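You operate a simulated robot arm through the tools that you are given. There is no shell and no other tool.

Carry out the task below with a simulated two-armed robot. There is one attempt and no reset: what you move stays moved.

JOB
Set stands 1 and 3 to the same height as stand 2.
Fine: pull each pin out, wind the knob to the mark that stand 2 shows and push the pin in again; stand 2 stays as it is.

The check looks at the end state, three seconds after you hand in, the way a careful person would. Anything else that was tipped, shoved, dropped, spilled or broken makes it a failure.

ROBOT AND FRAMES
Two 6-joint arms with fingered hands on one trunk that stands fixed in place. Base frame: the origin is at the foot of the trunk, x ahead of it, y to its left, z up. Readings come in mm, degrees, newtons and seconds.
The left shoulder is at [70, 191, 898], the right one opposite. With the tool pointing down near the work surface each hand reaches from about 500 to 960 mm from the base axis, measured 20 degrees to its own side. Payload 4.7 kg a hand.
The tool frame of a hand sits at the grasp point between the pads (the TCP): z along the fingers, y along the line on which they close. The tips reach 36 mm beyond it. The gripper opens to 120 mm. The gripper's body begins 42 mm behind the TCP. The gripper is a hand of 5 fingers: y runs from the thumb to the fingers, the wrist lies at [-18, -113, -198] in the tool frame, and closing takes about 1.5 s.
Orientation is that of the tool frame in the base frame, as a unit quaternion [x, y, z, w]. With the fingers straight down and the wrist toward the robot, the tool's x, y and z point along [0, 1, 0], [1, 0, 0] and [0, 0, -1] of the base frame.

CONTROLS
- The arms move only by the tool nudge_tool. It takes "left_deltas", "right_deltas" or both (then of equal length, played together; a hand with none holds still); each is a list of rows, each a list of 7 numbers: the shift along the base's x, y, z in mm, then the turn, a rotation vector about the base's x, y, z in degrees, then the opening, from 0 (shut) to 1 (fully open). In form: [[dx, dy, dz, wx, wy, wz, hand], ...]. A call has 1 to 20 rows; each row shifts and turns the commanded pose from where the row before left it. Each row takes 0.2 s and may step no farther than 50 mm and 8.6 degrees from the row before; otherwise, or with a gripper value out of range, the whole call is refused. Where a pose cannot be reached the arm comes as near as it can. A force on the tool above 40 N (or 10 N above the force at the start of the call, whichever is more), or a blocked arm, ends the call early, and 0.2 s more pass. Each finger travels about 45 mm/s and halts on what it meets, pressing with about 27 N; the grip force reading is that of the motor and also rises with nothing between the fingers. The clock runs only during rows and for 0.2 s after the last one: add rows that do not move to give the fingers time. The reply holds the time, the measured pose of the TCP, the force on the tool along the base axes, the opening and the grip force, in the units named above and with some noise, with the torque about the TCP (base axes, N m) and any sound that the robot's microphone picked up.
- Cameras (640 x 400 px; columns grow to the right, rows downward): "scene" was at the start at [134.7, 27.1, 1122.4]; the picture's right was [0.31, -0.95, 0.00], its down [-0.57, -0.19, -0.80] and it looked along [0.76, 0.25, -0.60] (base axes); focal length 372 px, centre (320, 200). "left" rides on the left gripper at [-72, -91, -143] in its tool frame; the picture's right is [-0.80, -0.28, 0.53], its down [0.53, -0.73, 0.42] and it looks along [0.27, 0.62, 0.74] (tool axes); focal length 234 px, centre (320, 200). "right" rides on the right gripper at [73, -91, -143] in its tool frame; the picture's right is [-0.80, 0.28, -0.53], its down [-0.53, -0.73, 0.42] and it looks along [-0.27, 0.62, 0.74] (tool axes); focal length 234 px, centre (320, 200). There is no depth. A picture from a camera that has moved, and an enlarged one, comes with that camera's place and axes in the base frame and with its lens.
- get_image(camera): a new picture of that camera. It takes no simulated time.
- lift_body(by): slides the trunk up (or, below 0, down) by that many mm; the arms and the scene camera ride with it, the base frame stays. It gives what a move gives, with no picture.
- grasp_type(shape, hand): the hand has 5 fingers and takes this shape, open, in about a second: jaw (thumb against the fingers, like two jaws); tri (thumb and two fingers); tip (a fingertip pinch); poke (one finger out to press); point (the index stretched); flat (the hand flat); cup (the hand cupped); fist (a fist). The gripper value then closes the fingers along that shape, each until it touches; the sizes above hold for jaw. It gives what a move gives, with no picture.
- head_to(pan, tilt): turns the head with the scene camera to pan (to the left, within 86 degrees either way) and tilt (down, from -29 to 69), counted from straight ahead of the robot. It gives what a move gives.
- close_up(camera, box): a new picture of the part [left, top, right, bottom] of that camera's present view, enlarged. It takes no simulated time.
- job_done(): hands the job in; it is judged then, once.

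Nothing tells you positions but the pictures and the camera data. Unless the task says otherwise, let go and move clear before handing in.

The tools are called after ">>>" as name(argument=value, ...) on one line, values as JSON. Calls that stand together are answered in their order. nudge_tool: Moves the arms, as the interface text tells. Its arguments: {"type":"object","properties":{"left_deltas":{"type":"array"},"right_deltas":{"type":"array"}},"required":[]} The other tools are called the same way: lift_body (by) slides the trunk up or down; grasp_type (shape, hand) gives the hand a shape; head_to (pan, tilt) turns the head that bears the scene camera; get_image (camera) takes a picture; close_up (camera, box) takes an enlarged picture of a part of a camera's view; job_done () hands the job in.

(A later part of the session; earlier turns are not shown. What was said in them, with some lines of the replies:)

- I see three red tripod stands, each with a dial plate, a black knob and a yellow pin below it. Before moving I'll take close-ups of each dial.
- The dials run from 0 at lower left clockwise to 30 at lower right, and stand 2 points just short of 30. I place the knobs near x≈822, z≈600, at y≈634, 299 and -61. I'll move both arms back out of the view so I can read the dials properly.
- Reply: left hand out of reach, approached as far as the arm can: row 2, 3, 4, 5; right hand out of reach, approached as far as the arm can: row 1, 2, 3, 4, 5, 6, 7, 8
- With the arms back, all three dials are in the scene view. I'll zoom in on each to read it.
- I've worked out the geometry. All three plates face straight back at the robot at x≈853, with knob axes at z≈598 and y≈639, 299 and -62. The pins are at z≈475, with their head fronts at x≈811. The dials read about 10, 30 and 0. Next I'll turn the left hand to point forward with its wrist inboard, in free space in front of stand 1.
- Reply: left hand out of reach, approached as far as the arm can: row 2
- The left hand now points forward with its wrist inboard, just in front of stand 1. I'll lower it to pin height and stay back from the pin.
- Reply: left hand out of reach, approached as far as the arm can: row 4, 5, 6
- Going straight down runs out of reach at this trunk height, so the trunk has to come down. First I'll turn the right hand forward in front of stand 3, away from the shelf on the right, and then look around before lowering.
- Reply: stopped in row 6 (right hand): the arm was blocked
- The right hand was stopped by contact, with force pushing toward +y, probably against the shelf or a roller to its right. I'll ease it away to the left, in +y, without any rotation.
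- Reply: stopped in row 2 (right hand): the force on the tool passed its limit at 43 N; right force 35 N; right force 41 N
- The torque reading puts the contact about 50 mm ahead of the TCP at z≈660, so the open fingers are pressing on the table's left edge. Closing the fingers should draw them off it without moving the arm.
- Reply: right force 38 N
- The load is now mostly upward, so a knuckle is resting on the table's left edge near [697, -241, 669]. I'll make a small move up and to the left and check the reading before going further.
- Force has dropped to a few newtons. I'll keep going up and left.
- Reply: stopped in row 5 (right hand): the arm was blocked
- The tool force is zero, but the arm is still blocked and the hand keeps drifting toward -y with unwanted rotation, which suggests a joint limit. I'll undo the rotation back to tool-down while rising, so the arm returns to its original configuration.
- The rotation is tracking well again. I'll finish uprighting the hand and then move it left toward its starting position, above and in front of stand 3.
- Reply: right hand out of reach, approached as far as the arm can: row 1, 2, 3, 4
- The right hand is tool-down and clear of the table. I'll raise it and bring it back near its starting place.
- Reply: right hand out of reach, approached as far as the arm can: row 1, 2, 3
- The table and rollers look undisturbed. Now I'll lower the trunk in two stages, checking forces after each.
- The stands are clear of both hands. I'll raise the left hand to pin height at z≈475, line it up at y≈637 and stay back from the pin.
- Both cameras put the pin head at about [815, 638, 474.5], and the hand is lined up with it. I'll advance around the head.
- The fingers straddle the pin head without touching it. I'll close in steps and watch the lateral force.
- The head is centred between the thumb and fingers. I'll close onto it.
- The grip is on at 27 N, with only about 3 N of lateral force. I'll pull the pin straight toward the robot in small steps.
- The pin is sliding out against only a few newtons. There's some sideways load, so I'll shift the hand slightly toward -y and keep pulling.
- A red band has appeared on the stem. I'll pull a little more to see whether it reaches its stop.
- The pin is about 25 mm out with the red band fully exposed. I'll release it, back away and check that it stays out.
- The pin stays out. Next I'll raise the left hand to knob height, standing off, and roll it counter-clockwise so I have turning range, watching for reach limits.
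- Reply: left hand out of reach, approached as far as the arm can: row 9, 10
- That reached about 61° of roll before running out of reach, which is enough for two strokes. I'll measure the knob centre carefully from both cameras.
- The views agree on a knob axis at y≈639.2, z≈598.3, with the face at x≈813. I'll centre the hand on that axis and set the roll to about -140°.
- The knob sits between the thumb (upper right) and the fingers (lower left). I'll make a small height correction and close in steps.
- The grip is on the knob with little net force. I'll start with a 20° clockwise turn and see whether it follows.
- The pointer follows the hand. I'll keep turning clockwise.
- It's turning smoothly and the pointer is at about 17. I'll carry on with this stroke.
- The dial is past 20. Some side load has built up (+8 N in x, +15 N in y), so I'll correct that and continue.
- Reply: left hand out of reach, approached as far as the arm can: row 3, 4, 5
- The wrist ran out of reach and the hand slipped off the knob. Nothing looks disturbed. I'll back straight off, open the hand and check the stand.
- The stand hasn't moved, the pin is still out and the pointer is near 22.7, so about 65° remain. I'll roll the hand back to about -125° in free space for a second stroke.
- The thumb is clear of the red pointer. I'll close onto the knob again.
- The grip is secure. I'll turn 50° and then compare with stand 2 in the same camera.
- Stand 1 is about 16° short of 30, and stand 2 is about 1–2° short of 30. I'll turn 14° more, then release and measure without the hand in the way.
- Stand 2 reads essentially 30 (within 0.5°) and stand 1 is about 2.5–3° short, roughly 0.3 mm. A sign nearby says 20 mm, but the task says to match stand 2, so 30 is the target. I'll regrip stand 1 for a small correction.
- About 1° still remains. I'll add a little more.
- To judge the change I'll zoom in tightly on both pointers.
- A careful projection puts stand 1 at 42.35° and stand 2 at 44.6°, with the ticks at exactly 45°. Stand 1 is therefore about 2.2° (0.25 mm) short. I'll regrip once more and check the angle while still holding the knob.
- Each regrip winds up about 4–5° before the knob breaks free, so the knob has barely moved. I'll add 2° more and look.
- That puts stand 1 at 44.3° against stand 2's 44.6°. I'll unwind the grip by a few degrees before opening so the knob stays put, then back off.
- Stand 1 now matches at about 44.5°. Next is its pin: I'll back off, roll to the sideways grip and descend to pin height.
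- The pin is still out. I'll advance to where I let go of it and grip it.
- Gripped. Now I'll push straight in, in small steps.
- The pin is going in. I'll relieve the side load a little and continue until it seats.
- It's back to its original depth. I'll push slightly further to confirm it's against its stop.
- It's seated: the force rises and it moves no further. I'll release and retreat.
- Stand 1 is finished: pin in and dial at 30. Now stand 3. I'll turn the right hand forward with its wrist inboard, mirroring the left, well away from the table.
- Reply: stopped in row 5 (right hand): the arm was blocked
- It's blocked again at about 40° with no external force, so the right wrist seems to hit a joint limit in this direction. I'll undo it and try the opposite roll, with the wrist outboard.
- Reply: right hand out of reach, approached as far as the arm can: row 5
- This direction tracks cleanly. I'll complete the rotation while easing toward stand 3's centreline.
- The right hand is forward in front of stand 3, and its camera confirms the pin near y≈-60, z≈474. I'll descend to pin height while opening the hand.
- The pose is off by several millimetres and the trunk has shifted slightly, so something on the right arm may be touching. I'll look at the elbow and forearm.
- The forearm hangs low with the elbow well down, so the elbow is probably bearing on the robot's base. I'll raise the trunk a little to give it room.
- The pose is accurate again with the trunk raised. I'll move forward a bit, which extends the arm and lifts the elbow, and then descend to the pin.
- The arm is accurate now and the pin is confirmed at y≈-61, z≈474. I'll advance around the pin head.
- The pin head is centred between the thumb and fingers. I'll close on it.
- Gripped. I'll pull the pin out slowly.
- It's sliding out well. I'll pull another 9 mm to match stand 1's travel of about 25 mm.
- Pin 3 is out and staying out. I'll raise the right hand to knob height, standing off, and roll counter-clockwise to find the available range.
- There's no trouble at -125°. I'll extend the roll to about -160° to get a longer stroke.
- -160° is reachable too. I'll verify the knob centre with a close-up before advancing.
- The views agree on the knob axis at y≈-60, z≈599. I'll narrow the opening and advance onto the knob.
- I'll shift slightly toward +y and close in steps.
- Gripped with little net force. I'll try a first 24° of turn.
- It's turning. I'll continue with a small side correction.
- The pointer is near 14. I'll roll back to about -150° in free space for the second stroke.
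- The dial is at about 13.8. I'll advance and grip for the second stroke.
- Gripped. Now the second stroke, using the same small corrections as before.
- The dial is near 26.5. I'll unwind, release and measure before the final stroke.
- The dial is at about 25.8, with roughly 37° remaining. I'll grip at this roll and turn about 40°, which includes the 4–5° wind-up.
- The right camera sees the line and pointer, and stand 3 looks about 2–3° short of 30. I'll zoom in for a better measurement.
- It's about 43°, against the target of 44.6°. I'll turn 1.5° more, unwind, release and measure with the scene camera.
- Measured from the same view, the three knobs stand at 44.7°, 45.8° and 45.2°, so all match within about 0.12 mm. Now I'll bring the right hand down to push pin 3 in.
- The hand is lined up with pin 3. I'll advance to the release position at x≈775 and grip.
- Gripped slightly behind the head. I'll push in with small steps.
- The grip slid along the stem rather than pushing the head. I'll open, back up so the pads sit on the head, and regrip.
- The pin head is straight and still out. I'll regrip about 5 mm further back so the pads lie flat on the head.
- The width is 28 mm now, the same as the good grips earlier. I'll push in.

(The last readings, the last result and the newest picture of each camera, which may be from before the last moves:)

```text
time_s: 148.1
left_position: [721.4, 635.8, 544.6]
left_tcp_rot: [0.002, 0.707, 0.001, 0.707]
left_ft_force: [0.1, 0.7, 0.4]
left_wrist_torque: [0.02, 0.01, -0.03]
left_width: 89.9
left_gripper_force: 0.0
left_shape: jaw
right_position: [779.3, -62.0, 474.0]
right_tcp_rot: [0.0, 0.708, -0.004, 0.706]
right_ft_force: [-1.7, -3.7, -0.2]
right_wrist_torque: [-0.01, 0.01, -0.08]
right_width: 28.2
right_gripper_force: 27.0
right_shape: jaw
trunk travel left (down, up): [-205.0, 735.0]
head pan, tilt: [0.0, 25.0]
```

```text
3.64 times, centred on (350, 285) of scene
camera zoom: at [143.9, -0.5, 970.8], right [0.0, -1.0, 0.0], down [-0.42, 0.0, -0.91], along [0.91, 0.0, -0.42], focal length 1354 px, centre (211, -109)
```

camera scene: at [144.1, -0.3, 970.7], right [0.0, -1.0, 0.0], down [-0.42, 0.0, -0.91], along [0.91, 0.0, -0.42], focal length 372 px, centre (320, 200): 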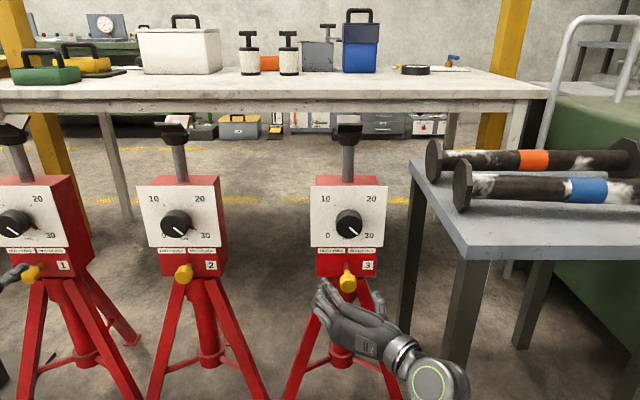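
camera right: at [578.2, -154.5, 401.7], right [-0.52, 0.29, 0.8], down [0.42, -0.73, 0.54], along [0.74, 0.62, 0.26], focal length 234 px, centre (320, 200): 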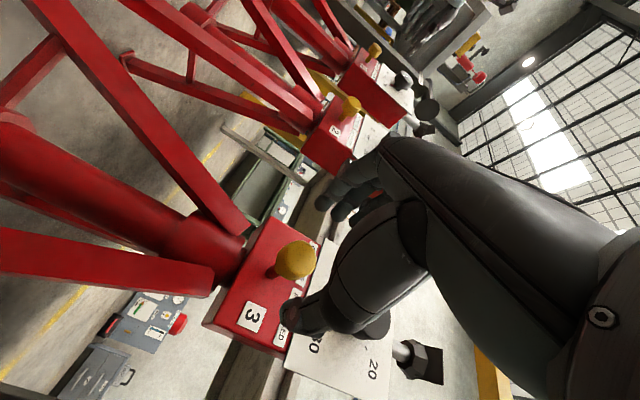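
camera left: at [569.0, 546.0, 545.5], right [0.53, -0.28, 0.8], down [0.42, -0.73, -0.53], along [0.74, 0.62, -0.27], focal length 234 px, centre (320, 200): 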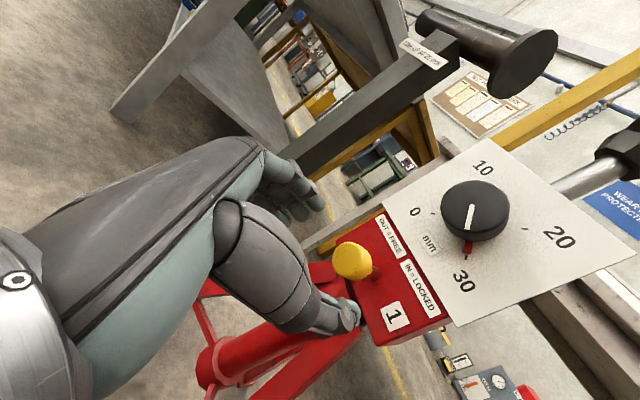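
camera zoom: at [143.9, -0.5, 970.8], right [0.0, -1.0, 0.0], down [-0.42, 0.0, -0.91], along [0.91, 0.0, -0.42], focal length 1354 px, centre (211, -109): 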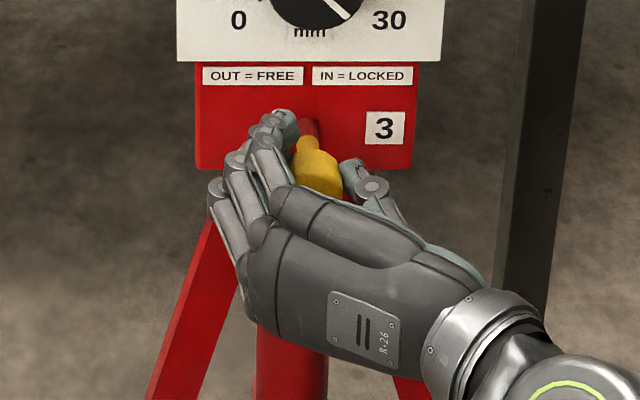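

The pin is moving in with the hand, so I'll continue.

>>> nudge_tool(right_deltas=[[2.5, 0, 0, 0, 0, 0, 0.15], [2.5, 0, 0, 0, 0, 0, 0.15], [2.5, 0, 0, 0, 0, 0, 0.15], [2.5, 0, 0, 0, 0, 0, 0.15], [0, 0, 0, 0, 0, 0, 0.15]])

>>> close_up(camera="scene", box=[290, 230, 410, 340])

>>> close_up(camera="right", box=[200, 160, 400, 360])

```text
time_s: 149.3
left_position: [721.1, 637.9, 544.4]
left_tcp_rot: [0.002, 0.707, 0.001, 0.707]
left_ft_force: [-0.1, 0.1, 0.3]
left_wrist_torque: [-0.04, 0.04, 0.01]
left_width: 89.8
left_gripper_force: 0.2
left_shape: jaw
right_position: [790.2, -62.4, 474.7]
right_tcp_rot: [-0.002, 0.708, -0.004, 0.706]
right_ft_force: [-1.1, -3.3, 1.2]
right_wrist_torque: [-0.01, -0.01, 0.02]
right_width: 28.2
right_gripper_force: 27.7
right_shape: jaw
trunk travel left (down, up): [-205.0, 735.0]
head pan, tilt: [0.0, 25.0]
```

```text
3.64 times, centred on (350, 285) of scene
camera zoom: at [144.0, -0.5, 970.8], right [0.0, -1.0, 0.0], down [-0.42, 0.0, -0.91], along [0.91, 0.0, -0.42], focal length 1354 px, centre (211, -109)
```

zoom: 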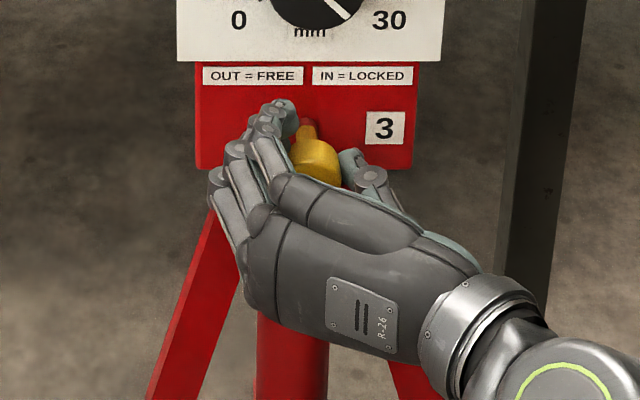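

```text
2.00 times, centred on (300, 260) of right
camera zoom: at [645.8, -154.4, 403.4], right [-0.52, 0.29, 0.8], down [0.42, -0.73, 0.54], along [0.74, 0.62, 0.26], focal length 468 px, centre (360, 80)
```

zoom: 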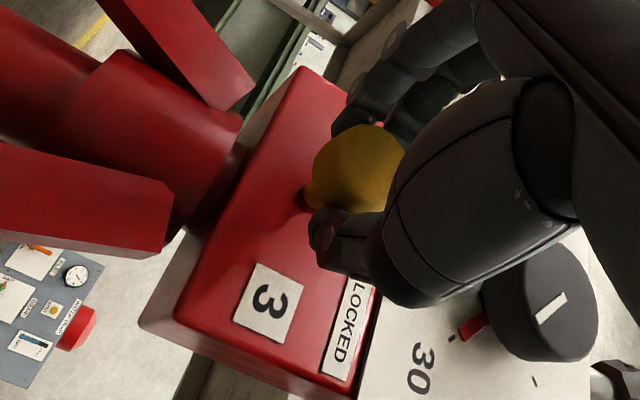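

>>> nudge_tool(right_deltas=[[2, 0, 0, 0, 0, 0, 0.15], [2, 0, 0, 0, 0, 0, 0.15], [1.5, 0, 0, 0, 0, 0, 0.15], [0, 0, 0, 0, 0, 0, 0.15]])

>>> nudge_tool(right_deltas=[[1, 0, 0, 0, 0, 0, 0.15], [1, 0, 0, 0, 0, 0, 0.15], [0, 0, 0, 0, 0, 0, 0.15]])

>>> close_up(camera="scene", box=[290, 230, 410, 340])

>>> close_up(camera="right", box=[200, 160, 400, 360])

```text
time_s: 150.3
left_position: [720.5, 636.3, 544.3]
left_tcp_rot: [0.002, 0.707, 0.001, 0.707]
left_ft_force: [-0.5, 0.4, -0.5]
left_wrist_torque: [-0.01, 0.0, -0.01]
left_width: 89.6
left_gripper_force: 0.0
left_shape: jaw
right_position: [796.3, -62.6, 475.2]
right_tcp_rot: [-0.001, 0.708, -0.003, 0.706]
right_ft_force: [2.2, -2.8, -0.2]
right_wrist_torque: [-0.03, 0.05, -0.05]
right_width: 28.4
right_gripper_force: 27.3
right_shape: jaw
trunk travel left (down, up): [-205.0, 735.0]
head pan, tilt: [0.0, 25.0]
```

```text
time_s: 151.1
left_position: [721.1, 636.8, 544.6]
left_tcp_rot: [0.001, 0.707, 0.0, 0.707]
left_ft_force: [0.2, -0.1, 0.0]
left_wrist_torque: [0.02, 0.02, -0.01]
left_width: 89.4
left_gripper_force: 0.1
left_shape: jaw
right_position: [798.7, -62.0, 475.6]
right_tcp_rot: [-0.002, 0.708, -0.004, 0.706]
right_ft_force: [2.7, -3.6, -0.7]
right_wrist_torque: [-0.04, 0.01, -0.04]
right_width: 28.0
right_gripper_force: 26.7
right_shape: jaw
trunk travel left (down, up): [-205.0, 735.0]
head pan, tilt: [0.0, 25.0]
```

```text
3.64 times, centred on (350, 285) of scene
camera zoom: at [144.3, -0.5, 970.7], right [0.0, -1.0, 0.0], down [-0.42, 0.0, -0.91], along [0.91, 0.0, -0.42], focal length 1354 px, centre (211, -109)
```

zoom: 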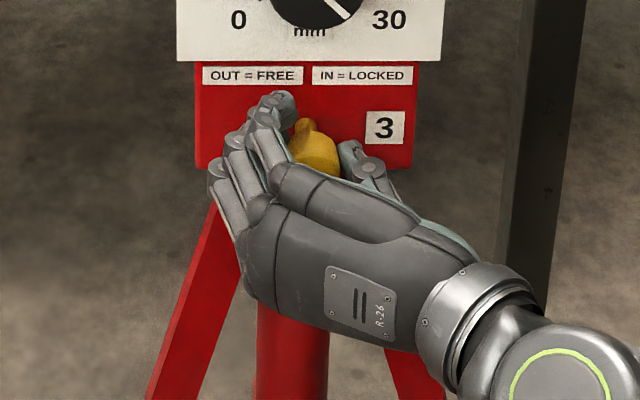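

```text
2.00 times, centred on (300, 260) of right
camera zoom: at [653.7, -154.3, 403.6], right [-0.52, 0.29, 0.8], down [0.42, -0.73, 0.54], along [0.74, 0.62, 0.26], focal length 468 px, centre (360, 80)
```

zoom: 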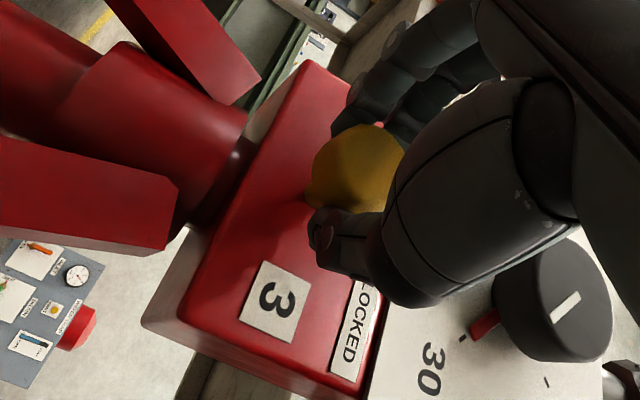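

The red band is gone. I'll push a touch more to feel the seat.

>>> nudge_tool(right_deltas=[[1, 0, 0, 0, 0, 0, 0.15], [1, 0, 0, 0, 0, 0, 0.15], [0, 0, 0, 0, 0, 0, 0.15]])

>>> nudge_tool(right_deltas=[[1, 0, 0, 0, 0, 0, 0.15], [1, 0, 0, 0, 0, 0, 0.15], [0, 0, 0, 0, 0, 0, 0.15]])

>>> close_up(camera="scene", box=[290, 230, 410, 340])

```text
time_s: 151.9
left_position: [721.4, 636.1, 544.5]
left_tcp_rot: [0.002, 0.707, 0.001, 0.707]
left_ft_force: [0.1, 1.0, -0.6]
left_wrist_torque: [-0.02, -0.02, 0.01]
left_width: 89.8
left_gripper_force: 0.1
left_shape: jaw
right_position: [800.7, -61.9, 475.3]
right_tcp_rot: [-0.001, 0.708, -0.004, 0.706]
right_ft_force: [1.3, -4.4, 0.7]
right_wrist_torque: [0.04, 0.01, -0.09]
right_width: 28.1
right_gripper_force: 27.3
right_shape: jaw
trunk travel left (down, up): [-205.0, 735.0]
head pan, tilt: [0.0, 25.0]
```

```text
time_s: 152.7
left_position: [720.3, 636.0, 544.5]
left_tcp_rot: [0.002, 0.707, 0.001, 0.707]
left_ft_force: [-0.5, 0.5, -0.9]
left_wrist_torque: [-0.01, -0.01, -0.03]
left_width: 89.9
left_gripper_force: 0.1
left_shape: jaw
right_position: [800.8, -62.2, 475.1]
right_tcp_rot: [-0.002, 0.708, -0.003, 0.706]
right_ft_force: [-6.1, -4.0, 0.6]
right_wrist_torque: [-0.04, -0.02, -0.08]
right_width: 28.1
right_gripper_force: 27.1
right_shape: jaw
trunk travel left (down, up): [-205.0, 735.0]
head pan, tilt: [0.0, 25.0]
```

```text
3.64 times, centred on (350, 285) of scene
camera zoom: at [143.5, -0.5, 970.8], right [0.0, -1.0, 0.0], down [-0.42, 0.0, -0.91], along [0.91, 0.0, -0.42], focal length 1354 px, centre (211, -109)
```

zoom: 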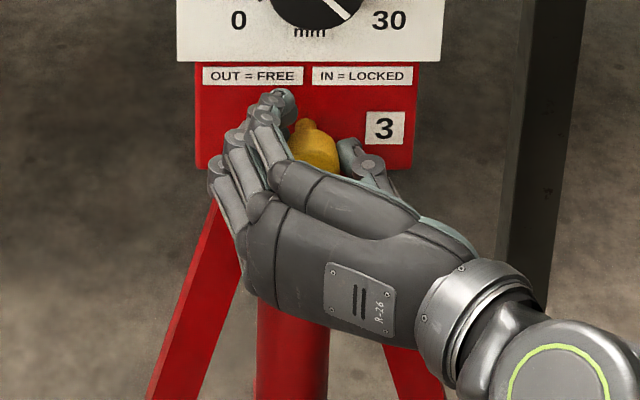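

It's seated: resistance is now -6 N with no more travel. I'll release, back off and check.

>>> nudge_tool(right_deltas=[[-1, 0, 0, 0, 0, 0, 0.3], [0, 0, 0, 0, 0, 0, 0.42], [0, 0, 0, 0, 0, 0, 0.55], [0, 0, 0, 0, 0, 0, 0.7], [0, 0, 0, 0, 0, 0, 0.75], [-20, 0, 0, 0, 0, 0, 0.75], [-20, 0, 0, 0, 0, 0, 0.75], [-20, 0, 0, 0, 0, 0, 0.75], [-10, 0, 0, 0, 0, 0, 0.7]])

>>> get_image(camera="scene")

>>> close_up(camera="scene", box=[290, 180, 410, 300])

>>> close_up(camera="scene", box=[120, 180, 240, 300])

>>> close_up(camera="scene", box=[0, 180, 110, 300])

```text
time_s: 154.7
left_position: [720.2, 638.3, 545.1]
left_tcp_rot: [0.002, 0.707, 0.001, 0.707]
left_ft_force: [0.4, 0.0, 0.1]
left_wrist_torque: [0.0, 0.0, 0.03]
left_width: 89.4
left_gripper_force: 0.1
left_shape: jaw
right_position: [730.8, -60.9, 476.1]
right_tcp_rot: [-0.002, 0.708, -0.004, 0.706]
right_ft_force: [-0.5, -0.2, 0.5]
right_wrist_torque: [-0.02, -0.01, 0.0]
right_width: 84.4
right_gripper_force: 0.2
right_shape: jaw
trunk travel left (down, up): [-205.0, 735.0]
head pan, tilt: [0.0, 25.0]
```

```text
taken
camera scene: at [144.0, -0.3, 970.7], right [0.0, -1.0, 0.0], down [-0.42, 0.0, -0.91], along [0.91, 0.0, -0.42], focal length 372 px, centre (320, 200)
```

scene: 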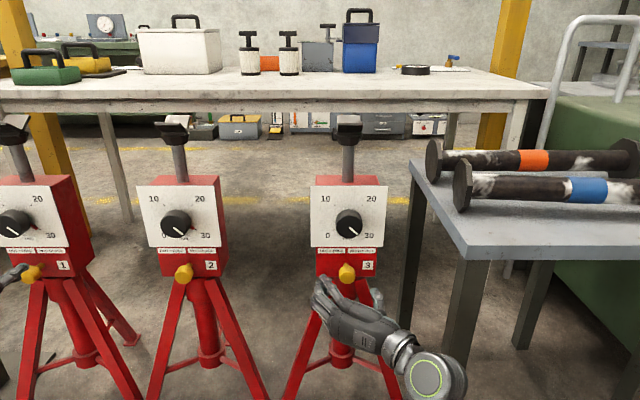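

```text
3.33 times, centred on (350, 240) of scene
camera zoom: at [144.0, -0.3, 970.7], right [0.0, -1.0, 0.0], down [-0.42, 0.0, -0.91], along [0.91, 0.0, -0.42], focal length 1241 px, centre (220, 67)
```

zoom: 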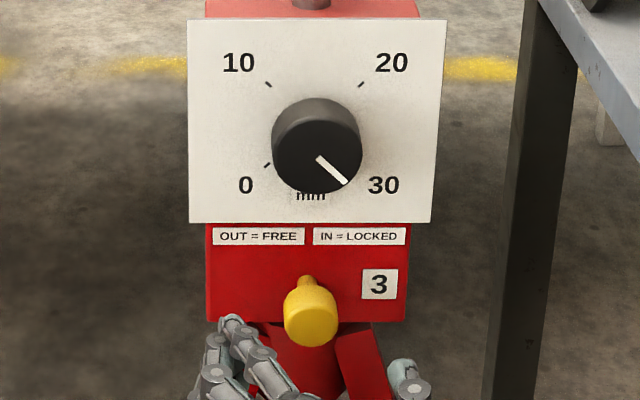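

```text
3.33 times, centred on (180, 240) of scene
camera zoom: at [144.0, -0.3, 970.7], right [0.0, -1.0, 0.0], down [-0.42, 0.0, -0.91], along [0.91, 0.0, -0.42], focal length 1241 px, centre (787, 67)
```

zoom: 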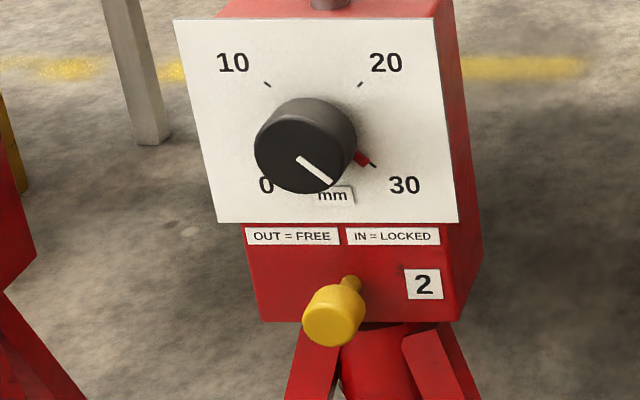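

```text
3.33 times, centred on (55, 240) of scene
camera zoom: at [144.0, -0.3, 970.7], right [0.0, -1.0, 0.0], down [-0.42, 0.0, -0.91], along [0.91, 0.0, -0.42], focal length 1241 px, centre (1203, 67)
```

zoom: 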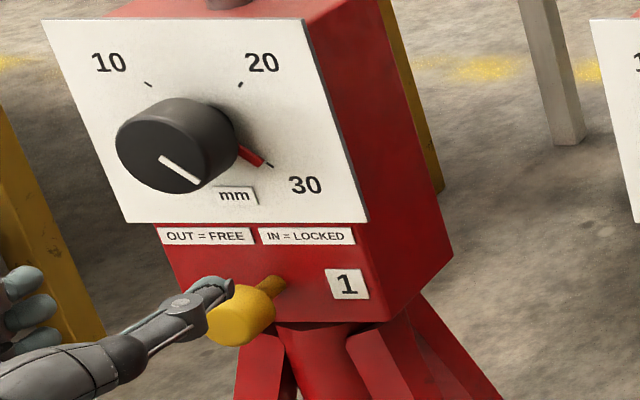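

All the pins look equally deep. I'll check the post heights too.

>>> head_to(pan=18.3, tilt=25)

>>> get_image(camera="scene")

>>> close_up(camera="scene", box=[140, 90, 220, 170])

>>> close_up(camera="scene", box=[270, 90, 350, 170])

>>> close_up(camera="scene", box=[440, 90, 560, 210])

```text
time_s: 155.5
left_position: [720.3, 636.7, 545.3]
left_tcp_rot: [0.003, 0.707, 0.001, 0.707]
left_ft_force: [0.1, 0.1, 0.4]
left_wrist_torque: [0.01, 0.01, -0.01]
left_width: 90.0
left_gripper_force: 0.1
left_shape: jaw
right_position: [732.2, -59.9, 476.0]
right_tcp_rot: [0.0, 0.709, -0.004, 0.706]
right_ft_force: [0.4, 0.8, 0.2]
right_wrist_torque: [0.02, 0.0, -0.02]
right_width: 84.3
right_gripper_force: 0.0
right_shape: jaw
trunk travel left (down, up): [-205.0, 735.0]
head pan, tilt: [18.3, 25.0]
```

```text
taken
camera scene: at [139.4, 28.5, 970.7], right [0.31, -0.95, 0.0], down [-0.4, -0.13, -0.91], along [0.86, 0.28, -0.42], focal length 372 px, centre (320, 200)
```

scene: 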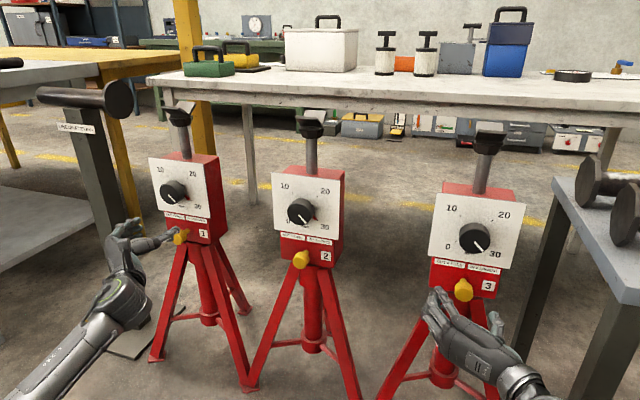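

```text
5.00 times, centred on (180, 130) of scene
camera zoom: at [139.4, 28.5, 970.7], right [0.31, -0.95, 0.0], down [-0.4, -0.13, -0.91], along [0.86, 0.28, -0.42], focal length 1861 px, centre (1020, 550)
```

zoom: 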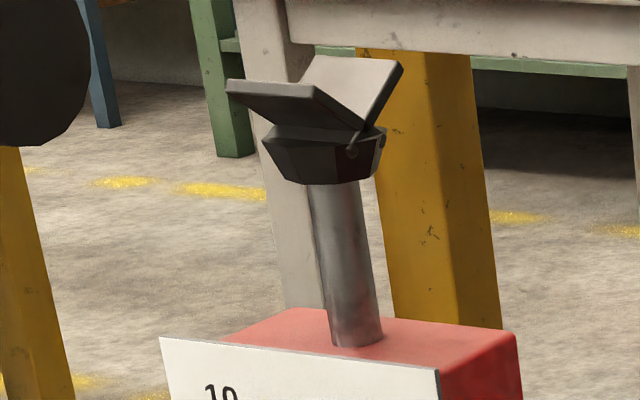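

```text
5.00 times, centred on (310, 130) of scene
camera zoom: at [139.4, 28.5, 970.7], right [0.31, -0.95, 0.0], down [-0.4, -0.13, -0.91], along [0.86, 0.28, -0.42], focal length 1861 px, centre (370, 550)
```

zoom: 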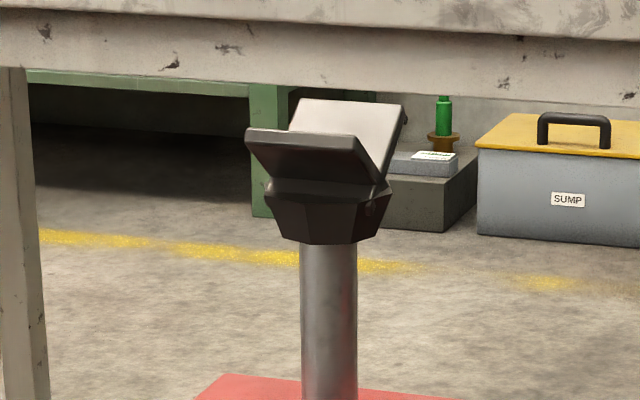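

```text
3.33 times, centred on (500, 150) of scene
camera zoom: at [139.4, 28.5, 970.7], right [0.31, -0.95, 0.0], down [-0.4, -0.13, -0.91], along [0.86, 0.28, -0.42], focal length 1241 px, centre (-280, 367)
```

zoom: 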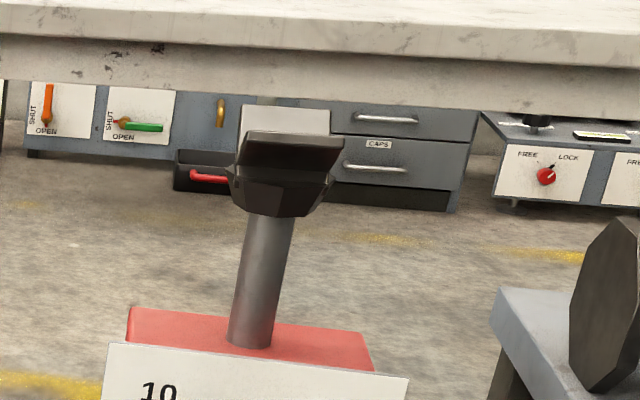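

All three dials read 30, and the post collars come out level at 747–748 mm. Every pin is in, and the stands, table and rollers look undisturbed. I'll back both hands off a little further and hand in.

>>> nudge_tool(right_deltas=[[-8, 0, 0, 0, 0, 0, 0.7], [-8, 0, 0, 0, 0, 0, 0.7], [0, 0, 0, 0, 0, 0, 0.7]], left_deltas=[[-10, 0, 0, 0, 0, 0, 0.7], [-10, 0, 0, 0, 0, 0, 0.7], [0, 0, 0, 0, 0, 0, 0.7]])

>>> get_image(camera="scene")

```text
time_s: 156.3
left_position: [700.6, 636.7, 544.0]
left_tcp_rot: [0.002, 0.707, 0.001, 0.707]
left_ft_force: [-0.7, 0.0, -0.3]
left_wrist_torque: [-0.02, 0.02, 0.02]
left_width: 84.4
left_gripper_force: 0.0
left_shape: jaw
right_position: [714.3, -61.9, 475.0]
right_tcp_rot: [-0.001, 0.708, -0.004, 0.706]
right_ft_force: [-0.6, -0.3, 0.0]
right_wrist_torque: [-0.01, -0.01, 0.02]
right_width: 84.3
right_gripper_force: 0.0
right_shape: jaw
trunk travel left (down, up): [-205.0, 735.0]
head pan, tilt: [18.3, 25.0]
```

```text
taken
camera scene: at [139.4, 28.6, 970.7], right [0.31, -0.95, 0.0], down [-0.4, -0.13, -0.91], along [0.86, 0.28, -0.42], focal length 372 px, centre (320, 200)
```

scene: 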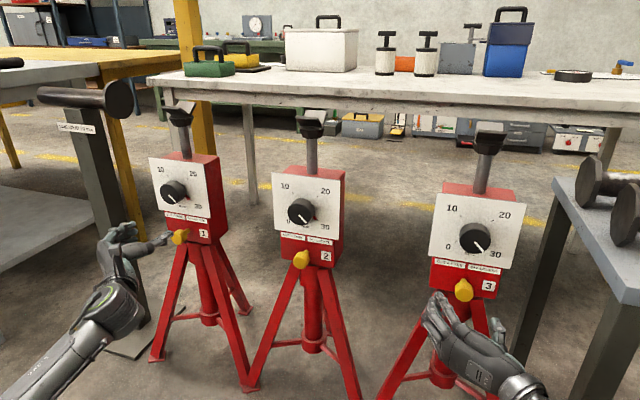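

Stands 1 and 3 are at the same 30 mm mark as stand 2, the pins are in, and both hands are open and clear. Handing in.

>>> job_done()

```text
The job is handed in.
```

Stands 1 and 3 are now at the same height as stand 2, at the 30 mm mark, with both pins pushed back in. I've handed the job in but haven't seen the result of the check.

- **Match:** the three knobs agree to within about 1°, roughly 0.1 mm. The post collars measure level at about 747–748 mm. I didn't touch stand 2.
- **Pins:** both pins were pushed in until they stopped, and they sit as deep as stand 2's.
- **Table contact:** early on, the right hand's open fingers pressed against the left edge of the table on the right, at up to 43 N. I backed it off, and in the pictures afterwards the table and rollers looked unmoved.
- **Slip on stand 1:** the left hand slid off the knob once while turning it. The stand didn't move.
- **20 mm sign:** a sign on the roller post at the left seems to say to line up at 20 mm. I ignored it because you asked for stand 2's height.

Both hands ended open and clear of the stands.
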